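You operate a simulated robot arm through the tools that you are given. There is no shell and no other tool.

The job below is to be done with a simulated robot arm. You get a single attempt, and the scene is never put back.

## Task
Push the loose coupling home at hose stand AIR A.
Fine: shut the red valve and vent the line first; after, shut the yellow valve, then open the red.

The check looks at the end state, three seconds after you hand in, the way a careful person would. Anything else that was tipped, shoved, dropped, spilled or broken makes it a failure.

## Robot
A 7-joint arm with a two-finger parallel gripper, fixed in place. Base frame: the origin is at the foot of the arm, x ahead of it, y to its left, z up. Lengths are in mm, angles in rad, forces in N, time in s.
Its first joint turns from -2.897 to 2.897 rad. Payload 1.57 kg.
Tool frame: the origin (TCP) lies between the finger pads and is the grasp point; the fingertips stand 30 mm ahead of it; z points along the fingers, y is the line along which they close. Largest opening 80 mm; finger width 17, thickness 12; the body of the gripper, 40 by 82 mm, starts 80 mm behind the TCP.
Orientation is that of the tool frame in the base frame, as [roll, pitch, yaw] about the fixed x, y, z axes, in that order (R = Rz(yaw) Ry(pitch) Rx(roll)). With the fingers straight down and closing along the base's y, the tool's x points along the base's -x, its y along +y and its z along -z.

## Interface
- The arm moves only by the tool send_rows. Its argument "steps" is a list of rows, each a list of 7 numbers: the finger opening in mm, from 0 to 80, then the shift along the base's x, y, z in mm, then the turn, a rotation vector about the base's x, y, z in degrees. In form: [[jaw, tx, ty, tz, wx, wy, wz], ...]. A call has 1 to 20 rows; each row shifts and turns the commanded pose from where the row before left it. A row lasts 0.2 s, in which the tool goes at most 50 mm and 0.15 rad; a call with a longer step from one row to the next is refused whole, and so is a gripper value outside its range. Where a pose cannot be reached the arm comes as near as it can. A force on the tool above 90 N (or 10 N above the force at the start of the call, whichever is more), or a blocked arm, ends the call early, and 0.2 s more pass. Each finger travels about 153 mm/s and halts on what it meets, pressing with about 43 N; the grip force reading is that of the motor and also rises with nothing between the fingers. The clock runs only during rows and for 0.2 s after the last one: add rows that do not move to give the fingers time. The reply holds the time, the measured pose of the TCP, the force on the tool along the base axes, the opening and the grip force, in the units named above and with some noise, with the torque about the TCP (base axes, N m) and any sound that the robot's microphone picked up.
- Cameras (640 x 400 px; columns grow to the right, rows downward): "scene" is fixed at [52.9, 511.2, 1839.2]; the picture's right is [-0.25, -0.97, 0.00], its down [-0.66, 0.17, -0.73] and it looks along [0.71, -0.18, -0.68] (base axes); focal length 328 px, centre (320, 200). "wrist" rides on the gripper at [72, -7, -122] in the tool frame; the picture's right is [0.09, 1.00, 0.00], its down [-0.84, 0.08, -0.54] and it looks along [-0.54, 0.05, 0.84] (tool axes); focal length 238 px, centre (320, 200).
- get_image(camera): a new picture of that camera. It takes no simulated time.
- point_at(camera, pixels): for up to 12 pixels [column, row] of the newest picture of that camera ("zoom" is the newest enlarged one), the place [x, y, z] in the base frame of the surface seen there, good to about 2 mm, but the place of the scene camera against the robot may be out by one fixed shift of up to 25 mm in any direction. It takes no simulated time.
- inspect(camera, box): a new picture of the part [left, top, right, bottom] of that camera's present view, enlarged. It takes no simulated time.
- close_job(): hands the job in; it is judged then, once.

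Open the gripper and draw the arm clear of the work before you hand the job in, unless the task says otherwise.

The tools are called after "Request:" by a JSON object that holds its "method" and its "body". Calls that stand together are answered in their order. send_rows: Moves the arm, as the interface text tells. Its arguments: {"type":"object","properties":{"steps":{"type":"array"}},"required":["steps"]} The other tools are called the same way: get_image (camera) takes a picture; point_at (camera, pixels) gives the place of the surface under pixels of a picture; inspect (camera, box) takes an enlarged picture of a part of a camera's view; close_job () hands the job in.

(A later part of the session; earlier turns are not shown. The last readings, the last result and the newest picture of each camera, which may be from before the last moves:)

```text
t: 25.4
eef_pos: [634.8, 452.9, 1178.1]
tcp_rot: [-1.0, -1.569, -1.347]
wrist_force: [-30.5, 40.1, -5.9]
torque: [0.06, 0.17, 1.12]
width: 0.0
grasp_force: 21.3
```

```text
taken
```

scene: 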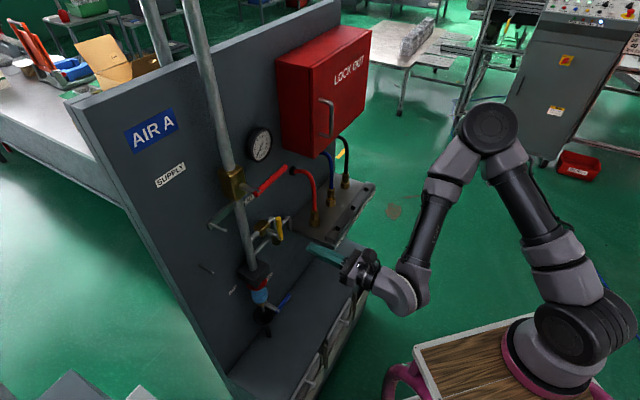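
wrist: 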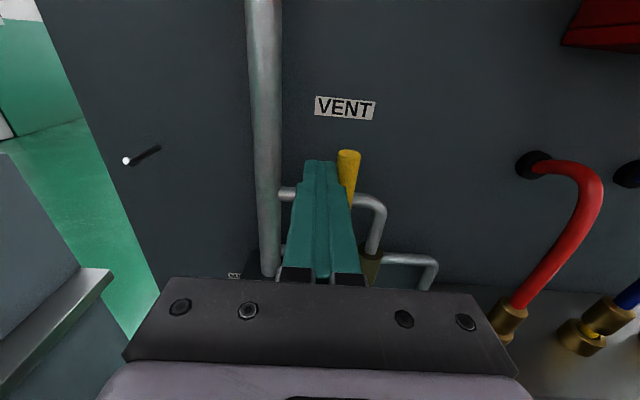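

The yellow lever is blocked that way (50 N), so it must turn left. I back off and go to its right side.

Request:
{"method": "send_rows", "body": {"steps": [[0, -14.1, 14.1, 0, 0, 0, 0], [0, -28.3, -28.3, 0, 0, 0, 0], [0, -28.3, -28.3, 0, 0, 0, 0], [0, 21.2, -21.2, 0, 0, 0, 0], [0, 21.2, -21.2, 0, 0, 0, 0], [0, 0, 0, 0, 0, 0, 0], [0, 28.3, 28.3, 0, 0, 0, 0], [0, 28.3, 28.3, 0, 0, 0, 0], [0, 0, 0, 0, 0, 0, 0]]}}

Request:
{"method": "get_image", "body": {"camera": "wrist"}}

```text
t: 27.4
eef_pos: [666.8, 420.8, 1179.1]
tcp_rot: [-0.655, -1.569, -1.701]
wrist_force: [0.7, -0.4, -0.3]
torque: [-0.02, -0.03, -0.01]
width: 0.1
grasp_force: 21.3
```

```text
taken
```

wrist: 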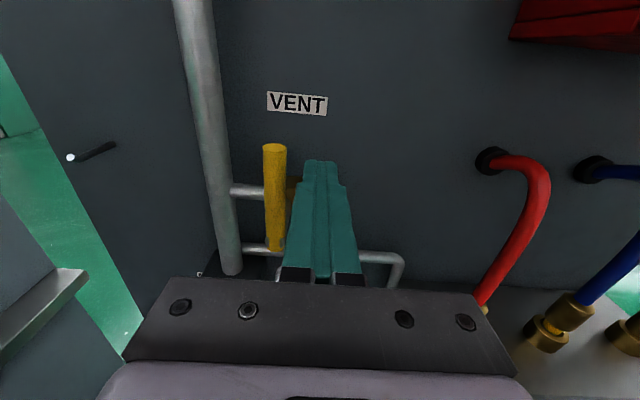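

Fingers now stand right of the yellow lever (U≈174). I press left gently.

Request:
{"method": "send_rows", "body": {"steps": [[0, -4.24, 4.24, 0, 0, 0, 0], [0, -4.24, 4.24, 0, 0, 0, 0], [0, -2.83, 2.83, 0, 0, 0, 0], [0, -2.12, 2.12, 0, 0, 0, 0], [0, 0, 0, 0, 0, 0, 0]]}}

Request:
{"method": "get_image", "body": {"camera": "wrist"}}

```text
t: 28.6
eef_pos: [653.8, 433.5, 1178.0]
tcp_rot: [-0.393, -1.569, -1.964]
wrist_force: [-0.4, -0.5, 1.2]
torque: [-0.01, 0.0, 0.02]
width: 0.0
grasp_force: 21.6
```

```text
taken
```

wrist: 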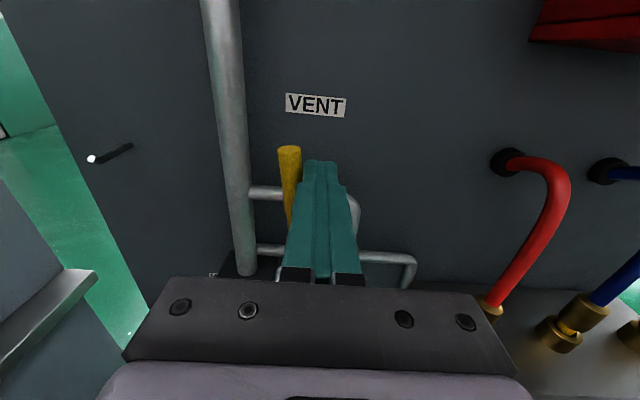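

The yellow lever follows freely now (leaning left at (289,150)). Before going along the arc, I check the height of the black filter head below at (233,265).

Request:
{"method": "point_at", "body": {"camera": "wrist", "pixels": [[233, 265], [228, 272], [289, 150], [291, 200], [265, 194], [270, 250], [243, 200]]}}

Request:
{"method": "point_at", "body": {"camera": "scene", "pixels": [[257, 268], [265, 275], [262, 297], [285, 300]]}}

```text
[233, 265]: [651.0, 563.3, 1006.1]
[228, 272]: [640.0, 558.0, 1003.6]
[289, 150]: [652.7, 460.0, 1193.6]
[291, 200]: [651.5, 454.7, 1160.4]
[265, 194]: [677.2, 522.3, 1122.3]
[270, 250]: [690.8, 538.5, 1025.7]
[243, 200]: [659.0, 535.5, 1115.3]
```

```text
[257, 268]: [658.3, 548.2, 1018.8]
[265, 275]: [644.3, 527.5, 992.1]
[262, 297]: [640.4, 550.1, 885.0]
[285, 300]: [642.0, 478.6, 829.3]
```

The filter head tops out near z 1005, well below the path. I follow the yellow lever's arc to the left, to about 75°.

Request:
{"method": "send_rows", "body": {"steps": [[0, -4.63, 4.63, 0.75, 0, 0, 0], [0, -4.63, 4.63, 0.75, 0, 0, 0], [0, -4.17, 4.17, -1.3, 0, 0, 0], [0, -4.17, 4.17, -1.3, 0, 0, 0], [0, -4.17, 4.17, -1.3, 0, 0, 0], [0, -3.65, 3.65, -3.23, 0, 0, 0], [0, -3.65, 3.65, -3.23, 0, 0, 0], [0, -3.65, 3.65, -3.23, 0, 0, 0], [0, -3.15, 3.15, -5.25, 0, 0, 0], [0, -3.15, 3.15, -5.25, 0, 0, 0], [0, 0, 0, 0, 0, 0, 0]]}}

Request:
{"method": "get_image", "body": {"camera": "wrist"}}

Request:
{"method": "inspect", "body": {"camera": "scene", "box": [210, 115, 310, 265]}}

```text
t: 31.0
eef_pos: [616.1, 471.4, 1156.0]
tcp_rot: [-0.469, -1.569, -1.886]
wrist_force: [0.4, 0.1, 0.7]
torque: [-0.01, 0.0, -0.02]
width: 0.0
grasp_force: 21.6
```

```text
taken
```

wrist: 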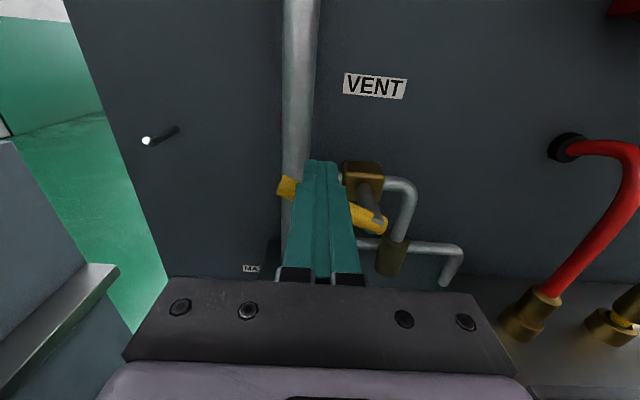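

```text
2.67 times, centred on (260, 190) of scene
```

zoom: 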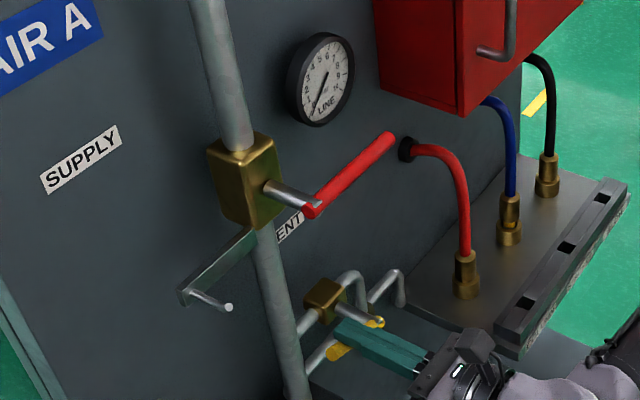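

The yellow lever lies at about 65–70° to the left. I continue slowly to the horizontal.

Request:
{"method": "send_rows", "body": {"steps": [[0, -1.48, 1.48, -4.05, 0, 0, 0], [0, -1.48, 1.48, -4.05, 0, 0, 0], [0, -0.6, 0.6, -2.2, 0, 0, 0], [0, -0.5, 0.5, -2.1, 0, 0, 0], [0, 0, 0, 0, 0, 0, 0]]}}

Request:
{"method": "get_image", "body": {"camera": "wrist"}}

Request:
{"method": "point_at", "body": {"camera": "wrist", "pixels": [[283, 187], [360, 215], [375, 220], [380, 222]]}}

```text
t: 32.2
eef_pos: [612.4, 476.3, 1143.1]
tcp_rot: [-0.575, -1.569, -1.78]
wrist_force: [0.7, 0.7, -0.2]
torque: [0.01, -0.07, 0.0]
width: 0.0
grasp_force: 21.4
```

```text
taken
```

wrist: 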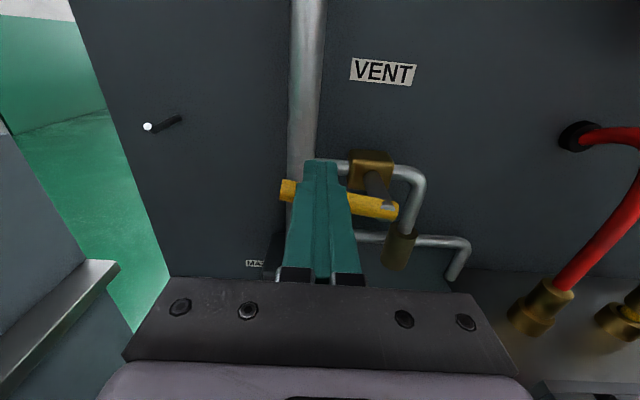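

```text
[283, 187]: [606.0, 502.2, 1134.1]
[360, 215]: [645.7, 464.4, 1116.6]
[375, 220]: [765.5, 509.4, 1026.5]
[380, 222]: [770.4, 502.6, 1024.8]
```

The lever is still about 6° from horizontal. I press down a bit further in small steps.

Request:
{"method": "send_rows", "body": {"steps": [[0, 0, 0, -2.0, 0, 0, 0], [0, 0, 0, -2.0, 0, 0, 0], [0, 0, 0, -1.0, 0, 0, 0], [0, 0, 0, 0, 0, 0, 0]]}}

Request:
{"method": "get_image", "body": {"camera": "wrist"}}

```text
t: 33.2
eef_pos: [610.8, 476.8, 1138.0]
tcp_rot: [-0.769, -1.569, -1.584]
wrist_force: [0.1, -0.7, 0.0]
torque: [0.02, 0.02, -0.02]
width: 0.0
grasp_force: 21.1
```

```text
taken
```

wrist: 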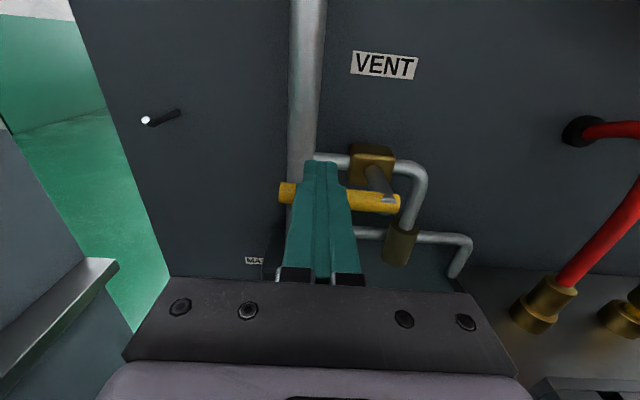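

Now within about 1–2° of horizontal, still no resistance. A couple of millimetres more.

Request:
{"method": "send_rows", "body": {"steps": [[0, 0, 0, -1.5, 0, 0, 0], [0, 0, 0, -1.0, 0, 0, 0], [0, 0, 0, 0, 0, 0, 0]]}}

Request:
{"method": "get_image", "body": {"camera": "wrist"}}

Request:
{"method": "inspect", "body": {"camera": "scene", "box": [210, 115, 310, 265]}}

```text
t: 34.0
eef_pos: [611.8, 476.0, 1135.8]
tcp_rot: [-0.269, -1.567, -2.087]
wrist_force: [1.4, 2.6, 7.1]
torque: [0.13, -0.08, 0.06]
width: 0.1
grasp_force: 21.4
```

```text
taken
```

wrist: 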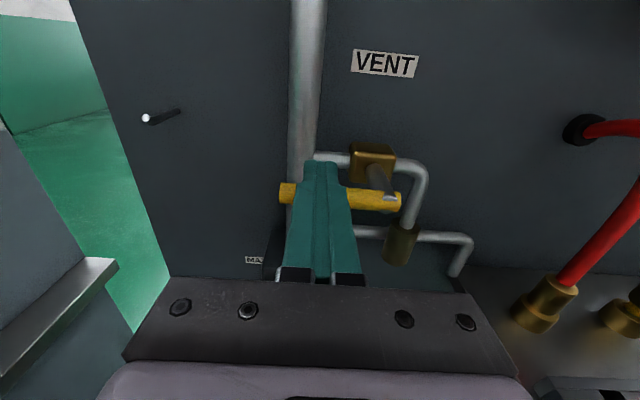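

```text
2.67 times, centred on (260, 190) of scene
```

zoom: 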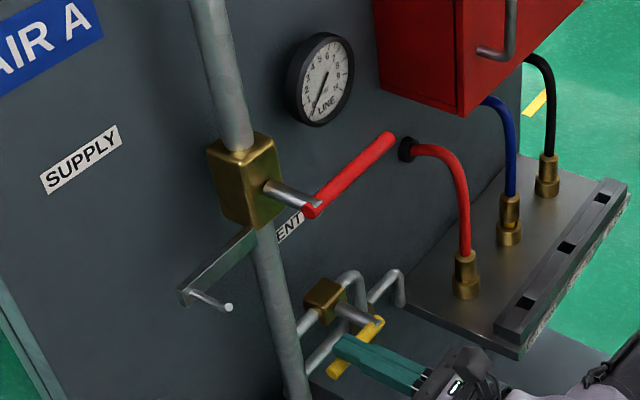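

A 7 N reaction: yellow is open to its stop, gauge at 0. I lift off, draw back and travel across to in front of the blue coupling, opening the fingers on the way.

Request:
{"method": "send_rows", "body": {"steps": [[0, 0, 0, 10, 0, 0, 0], [0, -30.6, -30.6, 0, 0, 0, 0], [0, -30.6, -30.6, 0, 0, 0, 0], [0, -30.7, -30.7, 0, 0, 0, 0], [20, 27.84, -27.84, -8.45, 0, 0, 0], [40, 27.84, -27.84, -8.45, 0, 0, 0], [60, 27.84, -27.84, -8.45, 0, 0, 0], [60, 27.84, -27.84, -8.45, 0, 0, 0], [60, 27.84, -27.84, -8.45, 0, 0, 0], [60, 27.84, -27.84, -8.45, 0, 0, 0], [60, 27.84, -27.84, -8.45, 0, 0, 0], [60, 27.84, -27.84, -8.45, 0, 0, 0], [60, 27.84, -27.84, -8.45, 0, 0, 0], [60, 27.84, -27.84, -8.45, 0, 0, 0], [60, 0, 0, 0, 0, 0, 0]]}}

Request:
{"method": "get_image", "body": {"camera": "wrist"}}

Request:
{"method": "get_image", "body": {"camera": "scene"}}

```text
t: 37.2
eef_pos: [799.0, 104.6, 1062.1]
tcp_rot: [-0.36, -1.57, -1.997]
wrist_force: [-1.1, 0.5, -0.5]
torque: [-0.03, -0.02, -0.04]
width: 60.2
grasp_force: 0.0
```

```text
taken
```

wrist: 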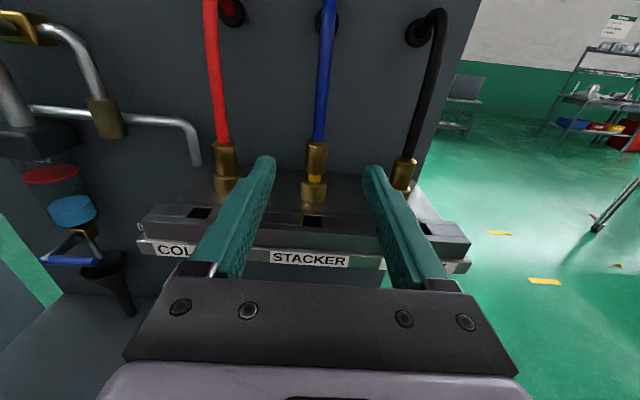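

```text
taken
```

scene: 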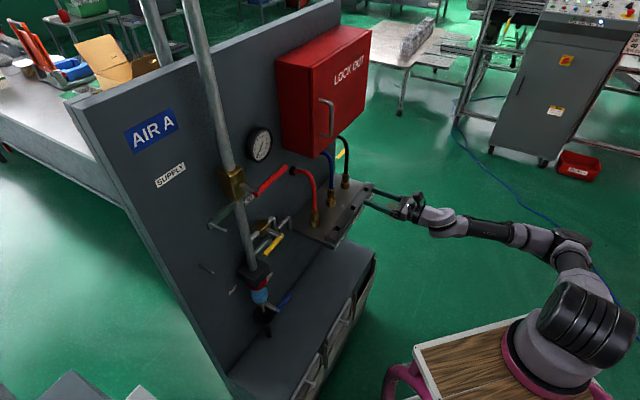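

Great view: the blue plug at (316,160) with its yellow band at (314,178) and socket at (313,190). I zoom in and measure.

Request:
{"method": "inspect", "body": {"camera": "wrist", "box": [260, 120, 370, 230]}}

Request:
{"method": "point_at", "body": {"camera": "zoom", "pixels": [[330, 125], [327, 150], [320, 250], [270, 200], [378, 210], [315, 335], [310, 380], [250, 390], [375, 390], [310, 430], [308, 470], [290, 590]]}}

Request:
{"method": "point_at", "body": {"camera": "wrist", "pixels": [[328, 60], [327, 100], [326, 130], [310, 219], [310, 235], [225, 145], [224, 178], [405, 163], [404, 180], [260, 230], [400, 245], [345, 205]]}}

```text
3.64 times, centred on (315, 175) of wrist
```

zoom: 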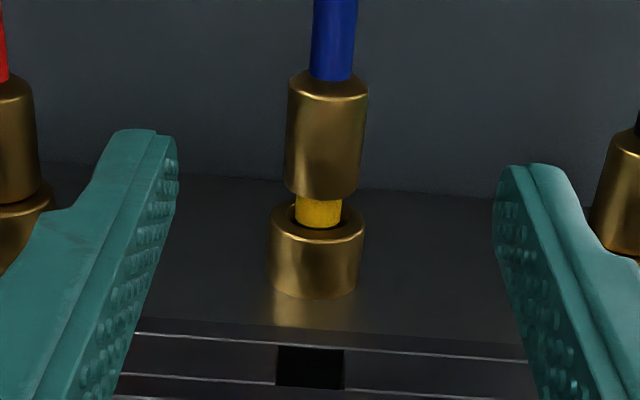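

```text
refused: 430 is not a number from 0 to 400
```

```text
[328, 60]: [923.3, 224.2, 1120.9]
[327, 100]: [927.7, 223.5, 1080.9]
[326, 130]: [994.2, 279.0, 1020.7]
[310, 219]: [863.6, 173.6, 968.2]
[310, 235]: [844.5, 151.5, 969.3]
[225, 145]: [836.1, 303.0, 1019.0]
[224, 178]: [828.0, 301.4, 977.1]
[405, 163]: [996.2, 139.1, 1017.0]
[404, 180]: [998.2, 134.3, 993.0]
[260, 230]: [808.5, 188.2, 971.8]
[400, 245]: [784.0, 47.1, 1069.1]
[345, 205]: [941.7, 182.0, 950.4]
```

Request:
{"method": "point_at", "body": {"camera": "zoom", "pixels": [[336, 60], [330, 88], [326, 105], [326, 140], [292, 140], [362, 140], [322, 190], [319, 213], [318, 240], [316, 285], [300, 345], [250, 370]]}}

```text
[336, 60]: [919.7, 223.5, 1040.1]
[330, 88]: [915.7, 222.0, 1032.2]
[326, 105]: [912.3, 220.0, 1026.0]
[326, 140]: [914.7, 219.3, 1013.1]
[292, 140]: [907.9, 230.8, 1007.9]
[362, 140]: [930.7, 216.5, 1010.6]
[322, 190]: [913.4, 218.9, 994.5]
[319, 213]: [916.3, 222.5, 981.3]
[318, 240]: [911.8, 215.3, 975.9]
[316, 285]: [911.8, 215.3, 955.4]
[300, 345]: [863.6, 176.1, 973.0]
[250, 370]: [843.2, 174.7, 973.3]
```

Plug: centre about D 815, U 491.5, from z 993 to 1034, about 26 mm wide; socket top near z 980; front rail top z 973. I go down to z 1022 and forward so the open fingers straddle the plug.

Request:
{"method": "send_rows", "body": {"steps": [[60, 0.7, -0.7, -38, 0, 0, 0], [60, 28.3, 28.3, 0, 0, 0, 0], [60, 28.3, 28.3, 0, 0, 0, 0], [60, 28.3, 28.3, 0, 0, 0, 0], [60, 20, 20, 0, 0, 0, 0], [60, 16.3, 16.3, 0, 0, 0, 0], [60, 0, 0, 0, 0, 0, 0]]}}

Request:
{"method": "get_image", "body": {"camera": "wrist"}}

Request:
{"method": "inspect", "body": {"camera": "scene", "box": [280, 130, 440, 260]}}

```text
t: 38.8
eef_pos: [918.8, 227.4, 1022.6]
tcp_rot: [-0.63, -1.57, -1.728]
wrist_force: [-0.5, -0.1, 0.4]
torque: [-0.01, -0.01, 0.0]
width: 60.1
grasp_force: 0.0
```

```text
taken
```

wrist: 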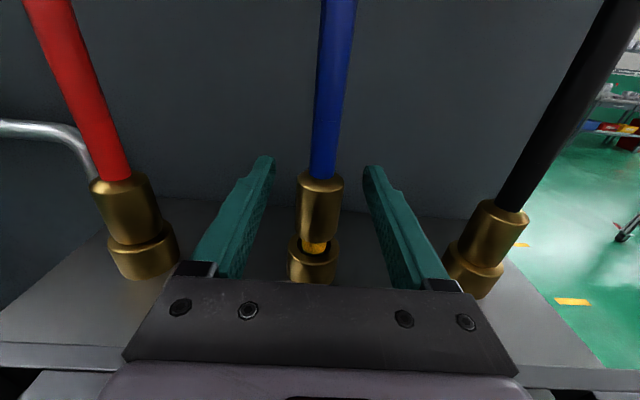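

```text
3.08 times, centred on (360, 195) of scene
```

zoom: 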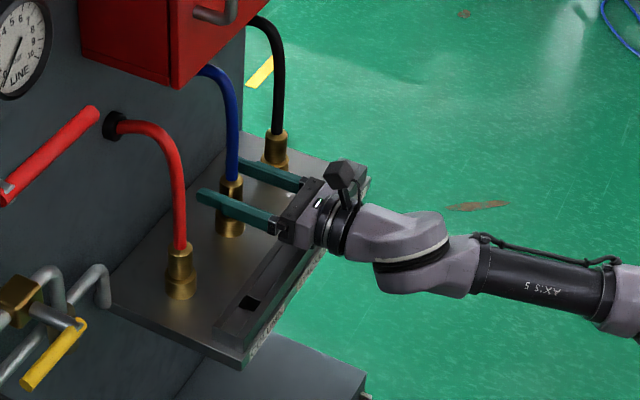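

The fingers straddle the blue plug evenly. I close on it.

Request:
{"method": "send_rows", "body": {"steps": [[45, 0, 0, 0, 0, 0, 0], [34, 0, 0, 0, 0, 0, 0], [25, 0, 0, 0, 0, 0, 0], [18, 0, 0, 0, 0, 0, 0], [18, 0, 0, 0, 0, 0, 0]]}}

Request:
{"method": "get_image", "body": {"camera": "wrist"}}

```text
t: 40.0
eef_pos: [919.9, 225.9, 1023.1]
tcp_rot: [-0.563, -1.569, -1.793]
wrist_force: [0.1, 0.1, -0.9]
torque: [0.02, 0.03, 0.02]
width: 27.7
grasp_force: 38.0
```

```text
taken
```

wrist: 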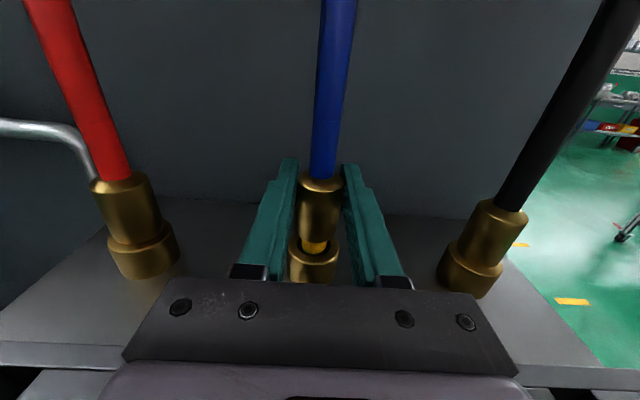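

Gripped at 27.7 mm. I push straight down in small steps and watch the force.

Request:
{"method": "send_rows", "body": {"steps": [[15, 0, 0, -2, 0, 0, 0], [15, 0, 0, -2, 0, 0, 0], [15, 0, 0, -2, 0, 0, 0], [15, 0, 0, 0, 0, 0, 0]]}}

Request:
{"method": "inspect", "body": {"camera": "wrist", "box": [260, 150, 380, 290]}}

```text
t: 41.0
eef_pos: [918.7, 225.8, 1016.4]
tcp_rot: [-0.586, -1.568, -1.772]
wrist_force: [0.0, 0.5, 1.8]
torque: [0.06, 0.04, 0.04]
width: 27.5
grasp_force: 38.2
```

```text
2.86 times, centred on (320, 220) of wrist
```

zoom: 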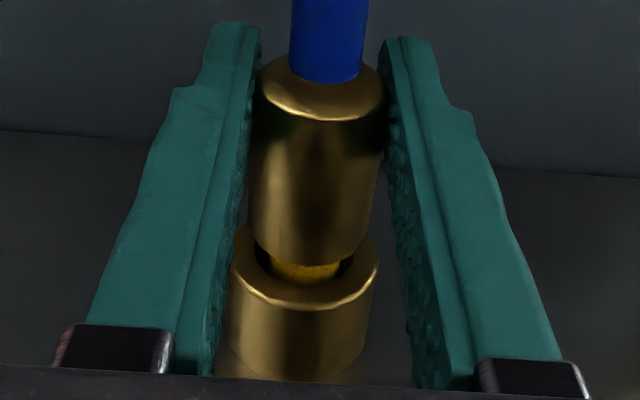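

Little resistance (2 N) and the yellow band has shrunk. I continue down.

Request:
{"method": "send_rows", "body": {"steps": [[15, 0, 0, -2, 0, 0, 0], [15, 0, 0, -2, 0, 0, 0], [15, 0, 0, 0, 0, 0, 0]]}}

Request:
{"method": "inspect", "body": {"camera": "wrist", "box": [260, 150, 380, 290]}}

```text
t: 41.8
eef_pos: [919.3, 226.5, 1015.2]
tcp_rot: [0.006, -1.568, -2.363]
wrist_force: [1.1, 0.8, 18.6]
torque: [-1.31, 1.47, 0.03]
width: 27.7
grasp_force: 38.0
```

```text
2.86 times, centred on (320, 220) of wrist
```

zoom: 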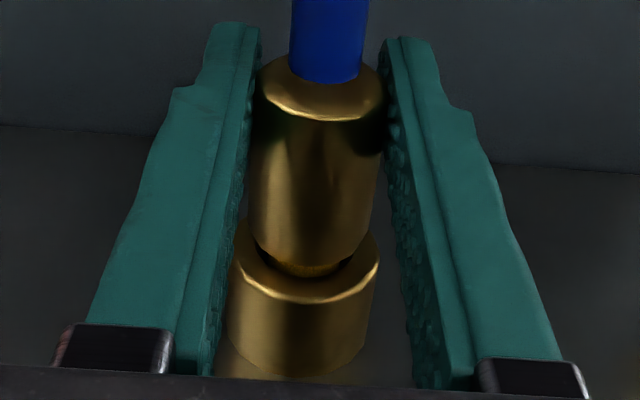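

The torque shows this 18 N acts about 105 mm behind the TCP: the gripper body is touching the shelf's front rail, not the plug's stop. I open the fingers, lift a little and tilt the tool 20° downward so the body clears the rail.

Request:
{"method": "send_rows", "body": {"steps": [[45, 0, 0, 0, 0, 0, 0], [45, 0, 0, 4, 0, 0, 0], [45, 0, 0, 14, 0, 0, 0], [45, 0, 0, 0, -5.66, 5.66, 0], [45, 0, 0, 0, -5.66, 5.66, 0], [45, 0, 0, 0, -2.83, 2.83, 0], [45, 0, 0, 0, 0, 0, 0]]}}

Request:
{"method": "get_image", "body": {"camera": "wrist"}}

Request:
{"method": "inspect", "body": {"camera": "scene", "box": [280, 130, 440, 260]}}

```text
t: 43.4
eef_pos: [919.2, 226.0, 1030.7]
tcp_rot: [-3.138, -1.221, 0.781]
wrist_force: [0.9, 0.2, 1.0]
torque: [-0.03, 0.01, 0.01]
width: 45.1
grasp_force: 0.0
```

```text
taken
```

wrist: 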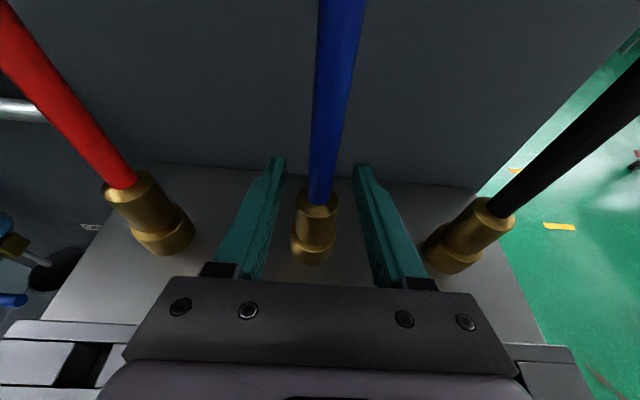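

```text
3.08 times, centred on (360, 195) of scene
```

zoom: 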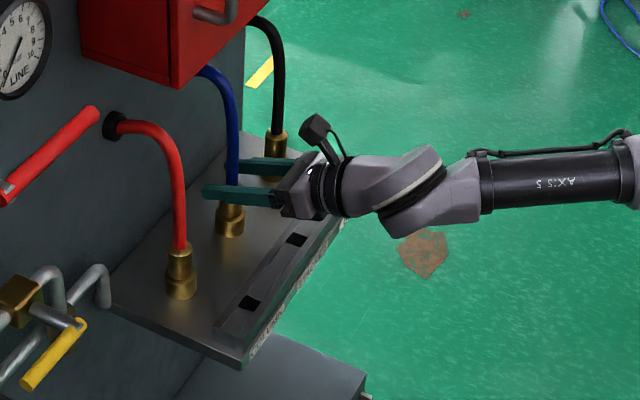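

Plug now clearly lower. I zoom in on it and measure its top and the neighbours' for comparison.

Request:
{"method": "inspect", "body": {"camera": "wrist", "box": [260, 160, 380, 280]}}

Request:
{"method": "point_at", "body": {"camera": "wrist", "pixels": [[316, 207], [314, 225], [313, 242], [312, 255], [135, 192], [146, 205], [155, 225], [165, 245], [490, 212], [480, 222], [465, 238], [450, 262]]}}

```text
3.33 times, centred on (320, 220) of wrist
```

zoom: 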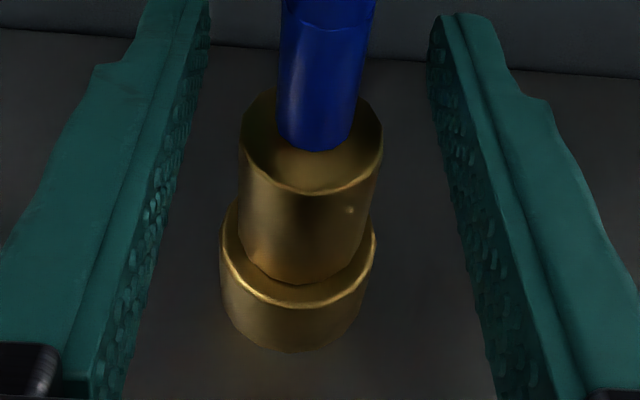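

```text
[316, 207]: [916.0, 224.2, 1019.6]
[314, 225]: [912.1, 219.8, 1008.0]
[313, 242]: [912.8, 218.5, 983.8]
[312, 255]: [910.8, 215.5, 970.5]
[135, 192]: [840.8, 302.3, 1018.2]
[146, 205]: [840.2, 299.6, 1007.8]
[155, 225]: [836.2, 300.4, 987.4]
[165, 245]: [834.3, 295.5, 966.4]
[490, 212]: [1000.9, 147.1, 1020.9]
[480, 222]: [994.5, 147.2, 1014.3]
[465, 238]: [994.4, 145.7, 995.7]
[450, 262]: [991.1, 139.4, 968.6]
```

The blue plug's top is now about z 1020, like the red's 1018 and black's 1020. I compare closely with the neighbours' seams.

Request:
{"method": "inspect", "body": {"camera": "wrist", "box": [90, 160, 210, 280]}}

Request:
{"method": "inspect", "body": {"camera": "wrist", "box": [410, 170, 530, 290]}}

Request:
{"method": "inspect", "body": {"camera": "scene", "box": [300, 160, 360, 240]}}

```text
3.33 times, centred on (150, 220) of wrist
```

zoom: 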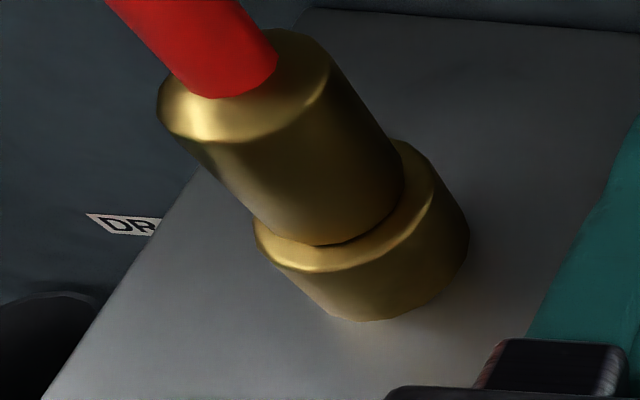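

```text
3.33 times, centred on (470, 230) of wrist
```

zoom: 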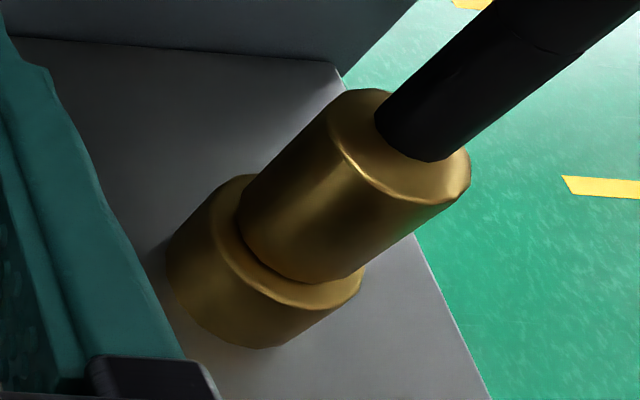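

```text
5.00 times, centred on (330, 200) of scene
```

zoom: 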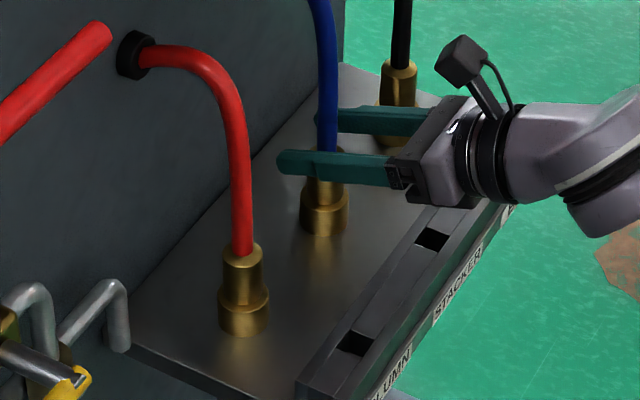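

The blue looks almost or fully home; I want a firm push to be sure. I lower the open fingers around the plug, grip and press down.

Request:
{"method": "send_rows", "body": {"steps": [[45, 0, 0, -10, 0, 0, 0], [45, 0, 0, -8, 0, 0, 0], [34, 0, 0, 0, 0, 0, 0], [25, 0, 0, 0, 0, 0, 0], [15, 0, 0, 0, 0, 0, 0], [15, 0, 0, 0, 0, 0, 0]]}}

Request:
{"method": "get_image", "body": {"camera": "wrist"}}

```text
t: 44.8
eef_pos: [920.5, 226.7, 1014.2]
tcp_rot: [-3.139, -1.223, 0.783]
wrist_force: [0.4, -0.6, -0.1]
torque: [-0.01, -0.05, -0.04]
width: 27.7
grasp_force: 38.1
```

```text
taken
```

wrist: 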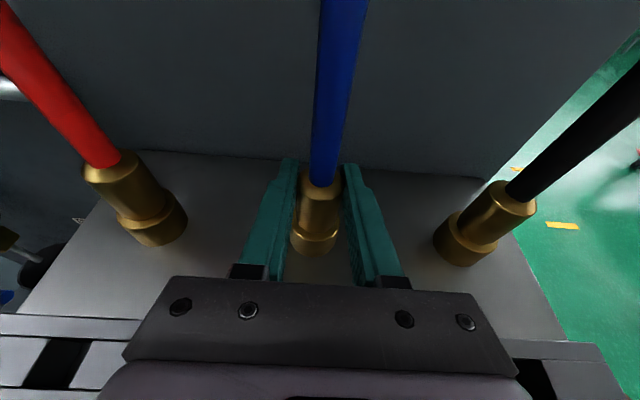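

Gripped again, clear of the rail. Now I press down in 2 mm steps.

Request:
{"method": "send_rows", "body": {"steps": [[10, 0, 0, -2, 0, 0, 0], [10, 0, 0, -2, 0, 0, 0], [10, 0, 0, 0, 0, 0, 0]]}}

Request:
{"method": "inspect", "body": {"camera": "wrist", "box": [260, 150, 380, 270]}}

```text
t: 45.6
eef_pos: [919.8, 226.0, 1013.0]
tcp_rot: [3.14, -1.227, 0.787]
wrist_force: [1.5, 1.4, 19.3]
torque: [0.24, -0.03, 0.04]
width: 27.7
grasp_force: 38.2
```

```text
3.33 times, centred on (320, 210) of wrist
```

zoom: 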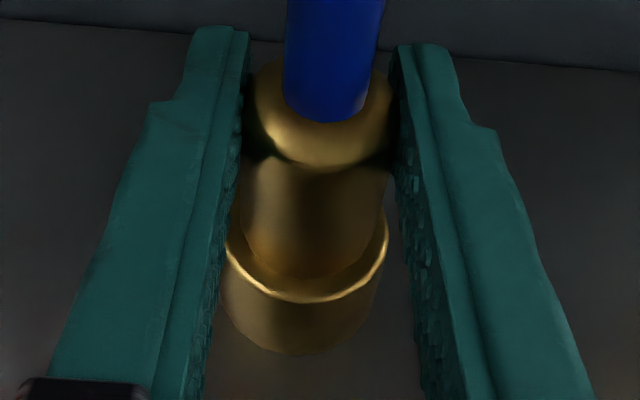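

Now 19 N acts at the plug itself (hardly any torque). I push harder in steps to be sure it goes home.

Request:
{"method": "send_rows", "body": {"steps": [[5, 0, 0, -2, 0, 0, 0], [5, 0, 0, -2, 0, 0, 0], [5, 0, 0, 0, 0, 0, 0]]}}

Request:
{"method": "inspect", "body": {"camera": "wrist", "box": [260, 150, 380, 270]}}

```text
t: 46.4
eef_pos: [919.1, 225.5, 1006.7]
tcp_rot: [-3.139, -1.223, 0.785]
wrist_force: [7.0, -1.6, 21.1]
torque: [-0.28, -0.63, -0.17]
width: 27.1
grasp_force: 38.2
```

```text
3.33 times, centred on (320, 210) of wrist
```

zoom: 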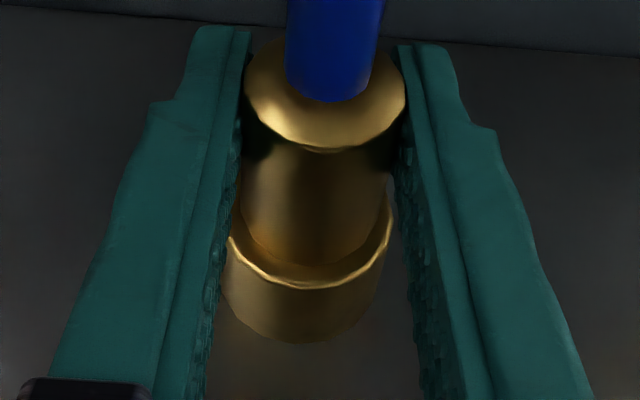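

The TCP dropped about 6 mm with the plug rising relative to the fingers: the grip slipped on the plug. I open, lift, turn the tool level again and measure how far the plug is in.

Request:
{"method": "send_rows", "body": {"steps": [[45, 0, 0, 0, 0, 0, 0], [45, 0, 0, 10, 0, 0, 0], [45, 0, 0, 18, 0, 0, 0], [45, 0, 0, 14, 5.66, -5.66, 0], [45, 0, 0, 0, 5.66, -5.66, 0], [45, 0, 0, 0, 2.83, -2.83, 0], [45, 0, 0, 0, 0, 0, 0]]}}

Request:
{"method": "get_image", "body": {"camera": "wrist"}}

Request:
{"method": "inspect", "body": {"camera": "wrist", "box": [260, 160, 380, 290]}}

```text
t: 48.0
eef_pos: [919.0, 226.3, 1048.0]
tcp_rot: [-0.368, -1.57, -1.989]
wrist_force: [0.1, -0.3, -0.9]
torque: [0.01, -0.01, -0.01]
width: 44.9
grasp_force: 0.1
```

```text
taken
```

wrist: 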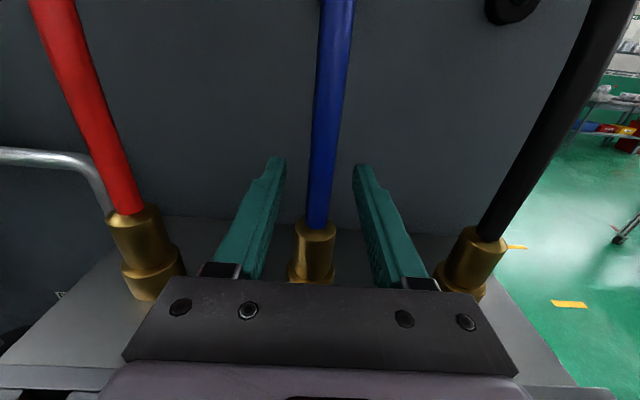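

```text
3.08 times, centred on (320, 225) of wrist
```

zoom: 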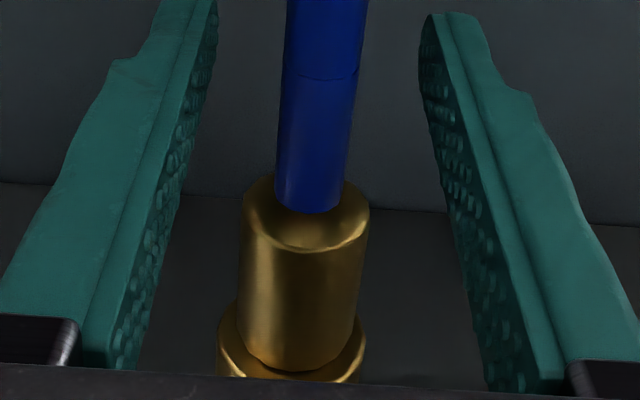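

To judge the depth properly, I withdraw straight back to the earlier viewpoint and compare with the first picture.

Request:
{"method": "send_rows", "body": {"steps": [[60, -30, -30, 3, 0, 0, 0], [60, -30, -30, 3, 0, 0, 0], [60, -30, -30, 4, 0, 0, 0], [60, -30, -30, 4, 0, 0, 0], [60, 0, 0, 0, 0, 0, 0]]}}

Request:
{"method": "get_image", "body": {"camera": "wrist"}}

Request:
{"method": "inspect", "body": {"camera": "wrist", "box": [260, 120, 370, 230]}}

Request:
{"method": "point_at", "body": {"camera": "zoom", "pixels": [[330, 100], [330, 110], [328, 125], [326, 150], [322, 180], [322, 195], [320, 200], [320, 205], [320, 215], [318, 225], [318, 250], [318, 285]]}}

```text
t: 49.2
eef_pos: [799.8, 108.9, 1061.1]
tcp_rot: [-0.478, -1.57, -1.878]
wrist_force: [-0.6, -0.8, -0.3]
torque: [0.03, -0.01, 0.02]
width: 60.5
grasp_force: 0.1
```

```text
taken
```

wrist: 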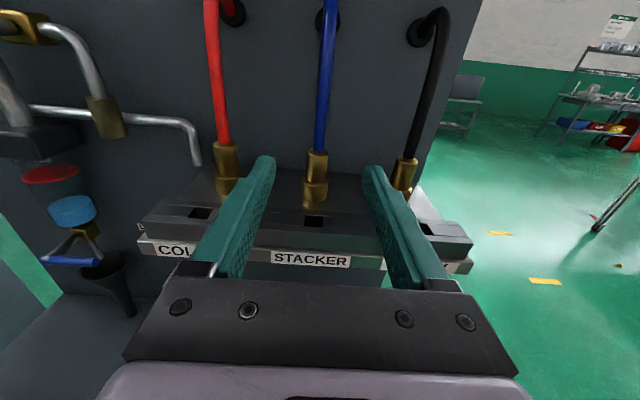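

```text
3.64 times, centred on (315, 175) of wrist
```

zoom: 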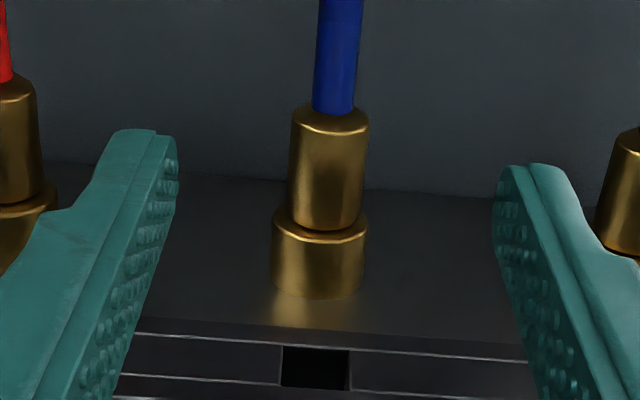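

```text
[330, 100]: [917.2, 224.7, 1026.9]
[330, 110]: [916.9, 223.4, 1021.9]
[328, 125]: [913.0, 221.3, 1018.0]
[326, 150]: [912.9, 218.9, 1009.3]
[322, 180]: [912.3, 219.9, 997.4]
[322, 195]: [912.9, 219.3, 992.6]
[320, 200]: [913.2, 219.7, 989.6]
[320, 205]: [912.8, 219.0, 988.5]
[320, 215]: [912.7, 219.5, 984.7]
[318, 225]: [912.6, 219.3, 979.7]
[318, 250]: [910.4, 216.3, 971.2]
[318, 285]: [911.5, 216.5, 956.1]
```

The plug's lower edge now sits at the socket rim (z≈980) and no yellow shows. I zoom further on all three seams to compare.

Request:
{"method": "inspect", "body": {"camera": "wrist", "box": [295, 140, 340, 210]}}

Request:
{"method": "inspect", "body": {"camera": "wrist", "box": [205, 130, 250, 200]}}

Request:
{"method": "inspect", "body": {"camera": "wrist", "box": [380, 140, 425, 210]}}

Request:
{"method": "inspect", "body": {"camera": "scene", "box": [300, 165, 360, 235]}}

```text
5.71 times, centred on (318, 175) of wrist
```

zoom: 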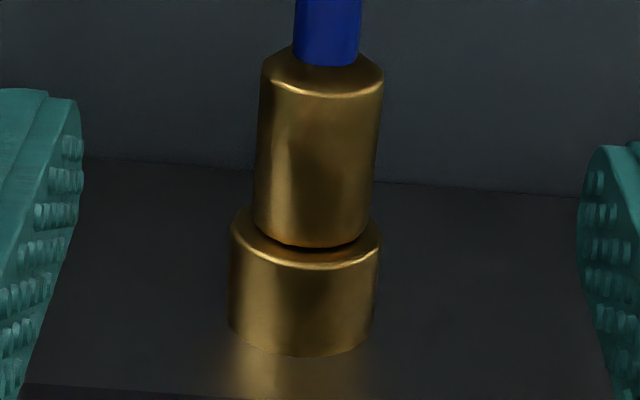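

```text
5.71 times, centred on (228, 165) of wrist
```

zoom: 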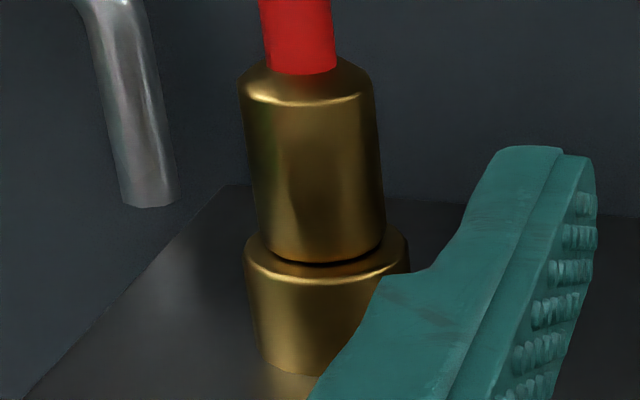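

```text
5.71 times, centred on (402, 175) of wrist
```

zoom: 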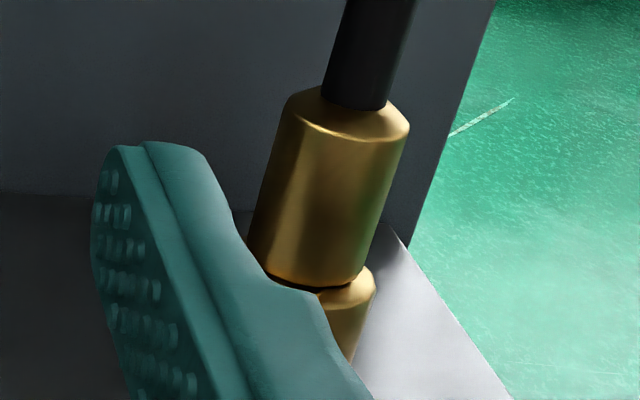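

```text
5.71 times, centred on (330, 200) of scene
```

zoom: 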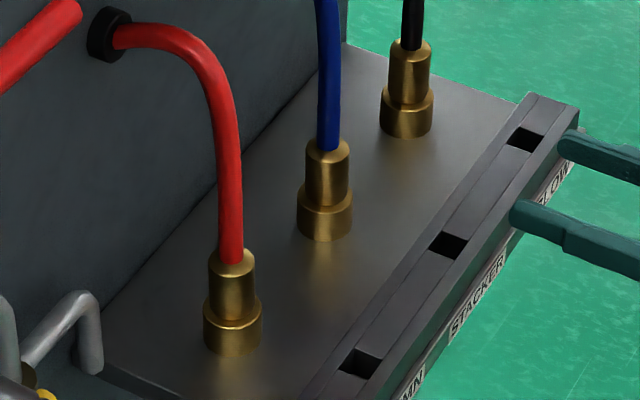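

The blue seam now looks the same as the red and black ones, with equal heights. To be certain it's bottomed, I'll press once on the plug's shoulder with the fingers loosely either side of the hose, tool level and above the rail.

Request:
{"method": "send_rows", "body": {"steps": [[45, 30, 30, -4, 0, 0, 0], [45, 30, 30, -4, 0, 0, 0], [45, 30, 30, -4, 0, 0, 0], [45, 30, 30, -3, 0, 0, 0], [45, 0, 0, 0, 0, 0, 0], [32, 0, 0, 0, 0, 0, 0], [20, 0, 0, 0, 0, 0, 0], [20, 0, 0, 0, 0, 0, 0]]}}

Request:
{"method": "get_image", "body": {"camera": "wrist"}}

Request:
{"method": "inspect", "body": {"camera": "wrist", "box": [260, 140, 380, 290]}}

```text
t: 51.0
eef_pos: [919.0, 226.1, 1047.6]
tcp_rot: [-0.588, -1.57, -1.768]
wrist_force: [-0.3, 0.7, 0.6]
torque: [-0.01, 0.03, -0.03]
width: 19.8
grasp_force: 0.1
```

```text
taken
```

wrist: 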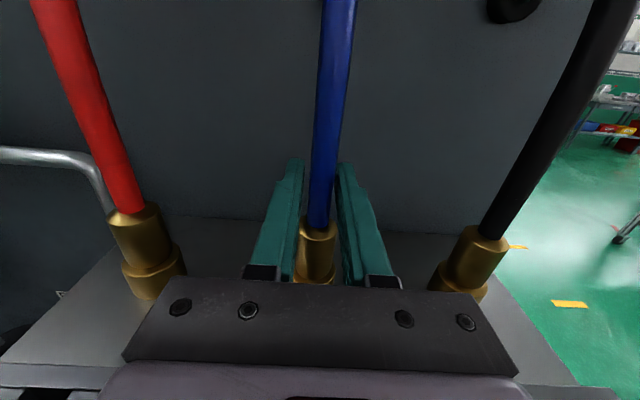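

```text
2.67 times, centred on (320, 215) of wrist
```

zoom: 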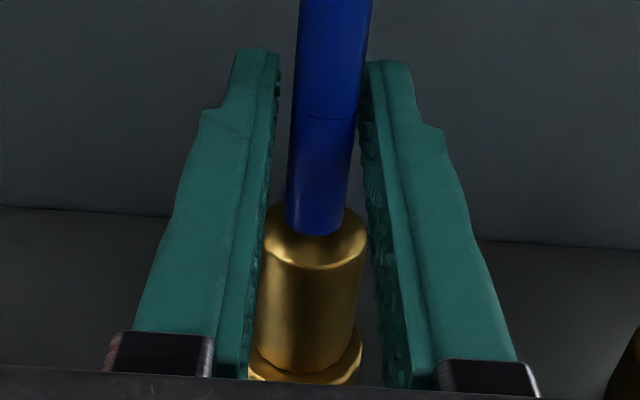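

The fingers stand at ±10 mm around the hose, above the plug. I lower onto the shoulder in small steps.

Request:
{"method": "send_rows", "body": {"steps": [[20, 0, 0, -5, 0, 0, 0], [20, 0, 0, -4, 0, 0, 0], [20, 0, 0, -2, 0, 0, 0], [20, 0, 0, -2, 0, 0, 0], [20, 0, 0, 0, 0, 0, 0]]}}

```text
t: 52.2
eef_pos: [918.4, 225.2, 1034.2]
tcp_rot: [-0.473, -1.568, -1.883]
wrist_force: [0.1, 0.5, 0.1]
torque: [-0.02, -0.04, 0.0]
width: 20.1
grasp_force: 0.1
```

No contact yet at z 1034. Further down in small steps.

Request:
{"method": "send_rows", "body": {"steps": [[20, 0, 0, -2, 0, 0, 0], [20, 0, 0, -2, 0, 0, 0], [20, 0, 0, 0, 0, 0, 0]]}}

Request:
{"method": "inspect", "body": {"camera": "wrist", "box": [260, 140, 380, 290]}}

```text
t: 53.0
eef_pos: [919.0, 226.8, 1029.6]
tcp_rot: [-0.566, -1.569, -1.789]
wrist_force: [-1.1, 1.1, 0.2]
torque: [-0.01, -0.03, 0.0]
width: 19.9
grasp_force: 0.0
```

```text
2.67 times, centred on (320, 215) of wrist
```

zoom: 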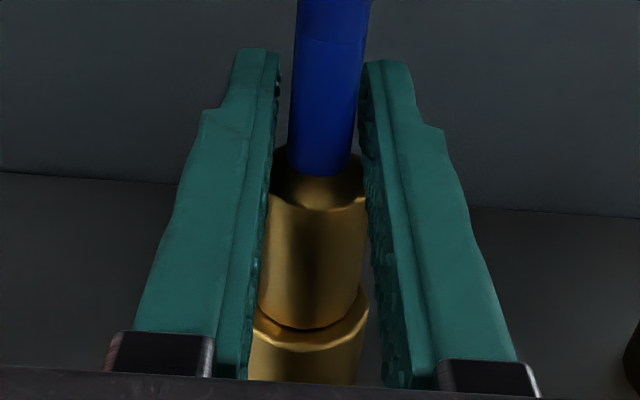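

Still no contact at z 1029.6 (the body is about 14 mm above the rail). Two more small steps.

Request:
{"method": "send_rows", "body": {"steps": [[20, 0, 0, -1.5, 0, 0, 0], [20, 0, 0, -1.5, 0, 0, 0], [20, 0, 0, 0, 0, 0, 0]]}}

```text
t: 53.8
eef_pos: [920.8, 226.4, 1026.8]
tcp_rot: [-0.389, -1.568, -1.965]
wrist_force: [-0.1, -0.1, 3.0]
torque: [0.02, -0.01, 0.01]
width: 20.2
grasp_force: 0.0
```

Contact begins (3 N, no torque, so it is on the plug's shoulder). I press further.

Request:
{"method": "send_rows", "body": {"steps": [[20, 0, 0, -1.5, 0, 0, 0], [20, 0, 0, -1.5, 0, 0, 0], [20, 0, 0, -1.0, 0, 0, 0], [20, 0, 0, 0, 0, 0, 0]]}}

Request:
{"method": "inspect", "body": {"camera": "wrist", "box": [260, 140, 380, 290]}}

```text
t: 54.8
eef_pos: [919.1, 225.9, 1025.6]
tcp_rot: [0.107, -1.565, -2.462]
wrist_force: [0.6, 0.6, 27.9]
torque: [0.09, -0.03, 0.05]
width: 19.8
grasp_force: 0.2
```

```text
2.67 times, centred on (320, 215) of wrist
```

zoom: 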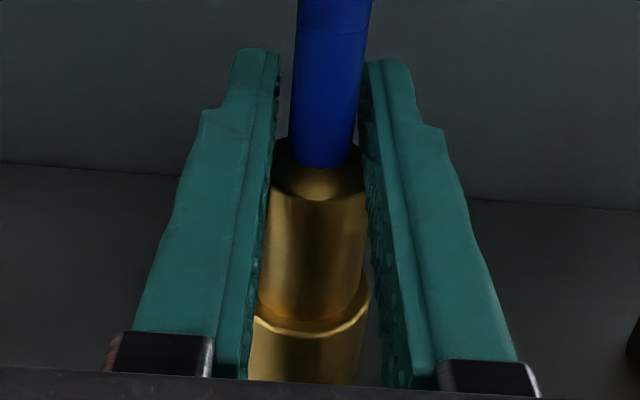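

28 N with barely any travel: it is resting on a solid seat. I press a little more, to about 45 N, to confirm.

Request:
{"method": "send_rows", "body": {"steps": [[20, 0, 0, -1.5, 0, 0, 0], [20, 0, 0, -1.5, 0, 0, 0], [20, 0, 0, 0, 0, 0, 0], [20, 0, 0, 0, 0, 0, 0]]}}

```text
t: 55.8
eef_pos: [919.1, 225.7, 1026.3]
tcp_rot: [-0.05, -1.562, -2.305]
wrist_force: [-0.8, 5.7, 48.1]
torque: [0.14, 0.03, 0.01]
width: 19.8
grasp_force: 0.0
```

48 N and no travel: the coupling is home. I lift off, open the fingers and withdraw straight back.

Request:
{"method": "send_rows", "body": {"steps": [[20, 0, 0, 6, 0, 0, 0], [20, 0, 0, 12, 0, 0, 0], [30, 0, 0, 12, 0, 0, 0], [45, 0, 0, 0, 0, 0, 0], [60, -30, -30, 3, 0, 0, 0], [60, -30, -30, 3, 0, 0, 0], [60, -30, -30, 3, 0, 0, 0], [60, -30, -30, 3, 0, 0, 0], [60, 0, 0, 0, 0, 0, 0]]}}

Request:
{"method": "get_image", "body": {"camera": "wrist"}}

Request:
{"method": "inspect", "body": {"camera": "wrist", "box": [295, 140, 340, 210]}}

Request:
{"method": "get_image", "body": {"camera": "scene"}}

```text
t: 57.8
eef_pos: [800.4, 106.6, 1060.4]
tcp_rot: [-0.626, -1.569, -1.731]
wrist_force: [-0.5, 0.3, 0.4]
torque: [-0.02, -0.01, 0.0]
width: 59.9
grasp_force: 0.0
```

```text
taken
```

wrist: 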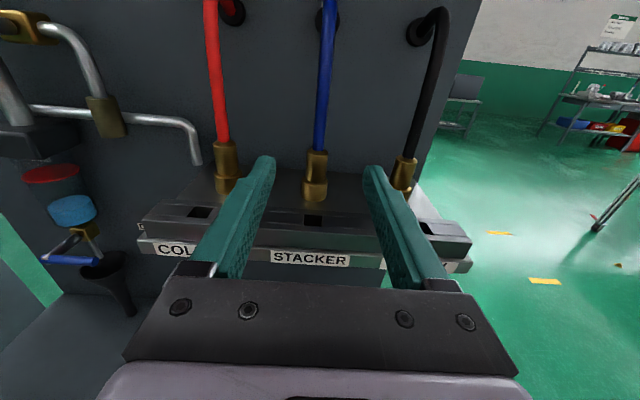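

```text
5.71 times, centred on (318, 175) of wrist
```

zoom: 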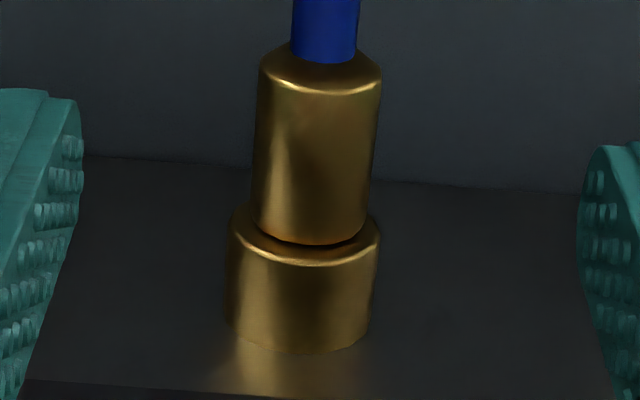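

```text
taken
```

scene: 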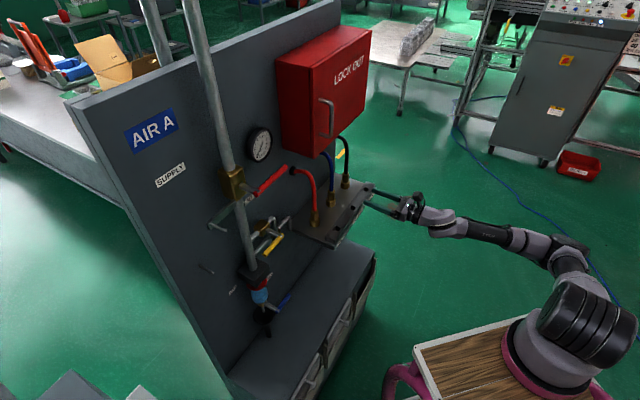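

Coupling seated, nothing else disturbed. I close the fingers and go back in front of the yellow valve, below its lever's height.

Request:
{"method": "send_rows", "body": {"steps": [[40, -28.05, 27.8, 4, 0, 0, 0], [20, -28.05, 27.8, 4, 0, 0, 0], [0, -28.05, 27.8, 4, 0, 0, 0], [0, -28.05, 27.8, 4, 0, 0, 0], [0, -28.05, 27.8, 4, 0, 0, 0], [0, -28.05, 27.8, 4, 0, 0, 0], [0, -28.05, 27.8, 4, 0, 0, 0], [0, -28.05, 27.8, 4, 0, 0, 0], [0, -28.05, 27.8, 4, 0, 0, 0], [0, -28.05, 27.8, 4, 0, 0, 0], [0, 0, 0, 0, 0, 0, 0]]}}

Request:
{"method": "get_image", "body": {"camera": "wrist"}}

Request:
{"method": "point_at", "body": {"camera": "wrist", "pixels": [[300, 130], [320, 135], [340, 138]]}}

```text
t: 60.2
eef_pos: [517.5, 385.4, 1102.6]
tcp_rot: [-0.687, -1.569, -1.669]
wrist_force: [0.8, -0.3, 0.0]
torque: [0.02, 0.02, 0.0]
width: 0.0
grasp_force: 21.6
```

```text
taken
```

wrist: 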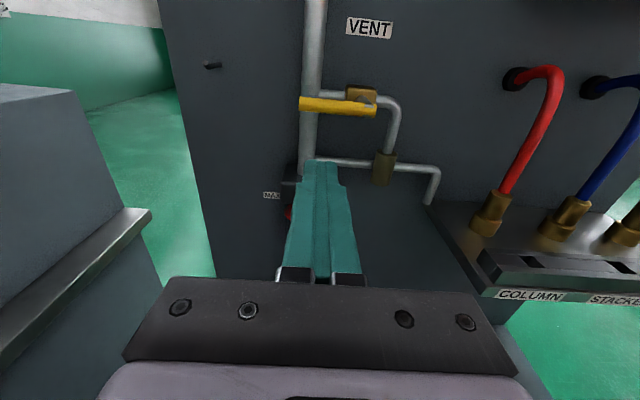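

```text
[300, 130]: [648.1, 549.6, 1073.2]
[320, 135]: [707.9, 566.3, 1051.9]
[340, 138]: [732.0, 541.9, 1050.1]
```

The yellow lever lies horizontal at (300–378,105). I measure it.

Request:
{"method": "point_at", "body": {"camera": "wrist", "pixels": [[305, 103], [305, 108], [340, 106], [340, 111], [372, 108], [310, 140], [300, 185], [288, 215], [345, 165]]}}

```text
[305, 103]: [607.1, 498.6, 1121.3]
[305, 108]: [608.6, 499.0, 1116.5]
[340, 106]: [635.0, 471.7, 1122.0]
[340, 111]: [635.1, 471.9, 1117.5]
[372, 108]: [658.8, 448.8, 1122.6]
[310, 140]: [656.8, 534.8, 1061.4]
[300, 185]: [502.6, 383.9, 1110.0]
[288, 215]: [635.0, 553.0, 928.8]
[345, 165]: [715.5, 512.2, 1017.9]
```

Lever centre z≈1120, from U 77 to 148. I lower to pass underneath it and move in.

Request:
{"method": "send_rows", "body": {"steps": [[0, 0, 0, -7, 0, 0, 0], [0, 30.6, 30.6, 0, 0, 0, 0], [0, 30.6, 30.6, 0, 0, 0, 0], [0, 20, 20, 0, 0, 0, 0], [0, 10.6, 10.6, 0, 0, 0, 0], [0, 0, 0, 0, 0, 0, 0]]}}

Request:
{"method": "get_image", "body": {"camera": "wrist"}}

```text
t: 61.6
eef_pos: [610.0, 477.0, 1095.2]
tcp_rot: [-0.447, -1.569, -1.91]
wrist_force: [0.5, 0.2, 0.4]
torque: [0.03, 0.0, -0.01]
width: 0.0
grasp_force: 21.6
```

```text
taken
```

wrist: 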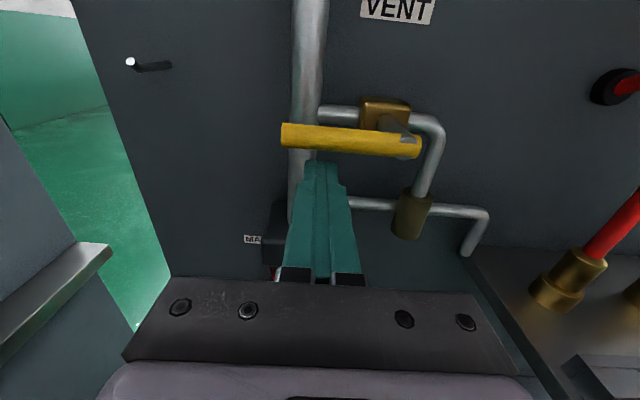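

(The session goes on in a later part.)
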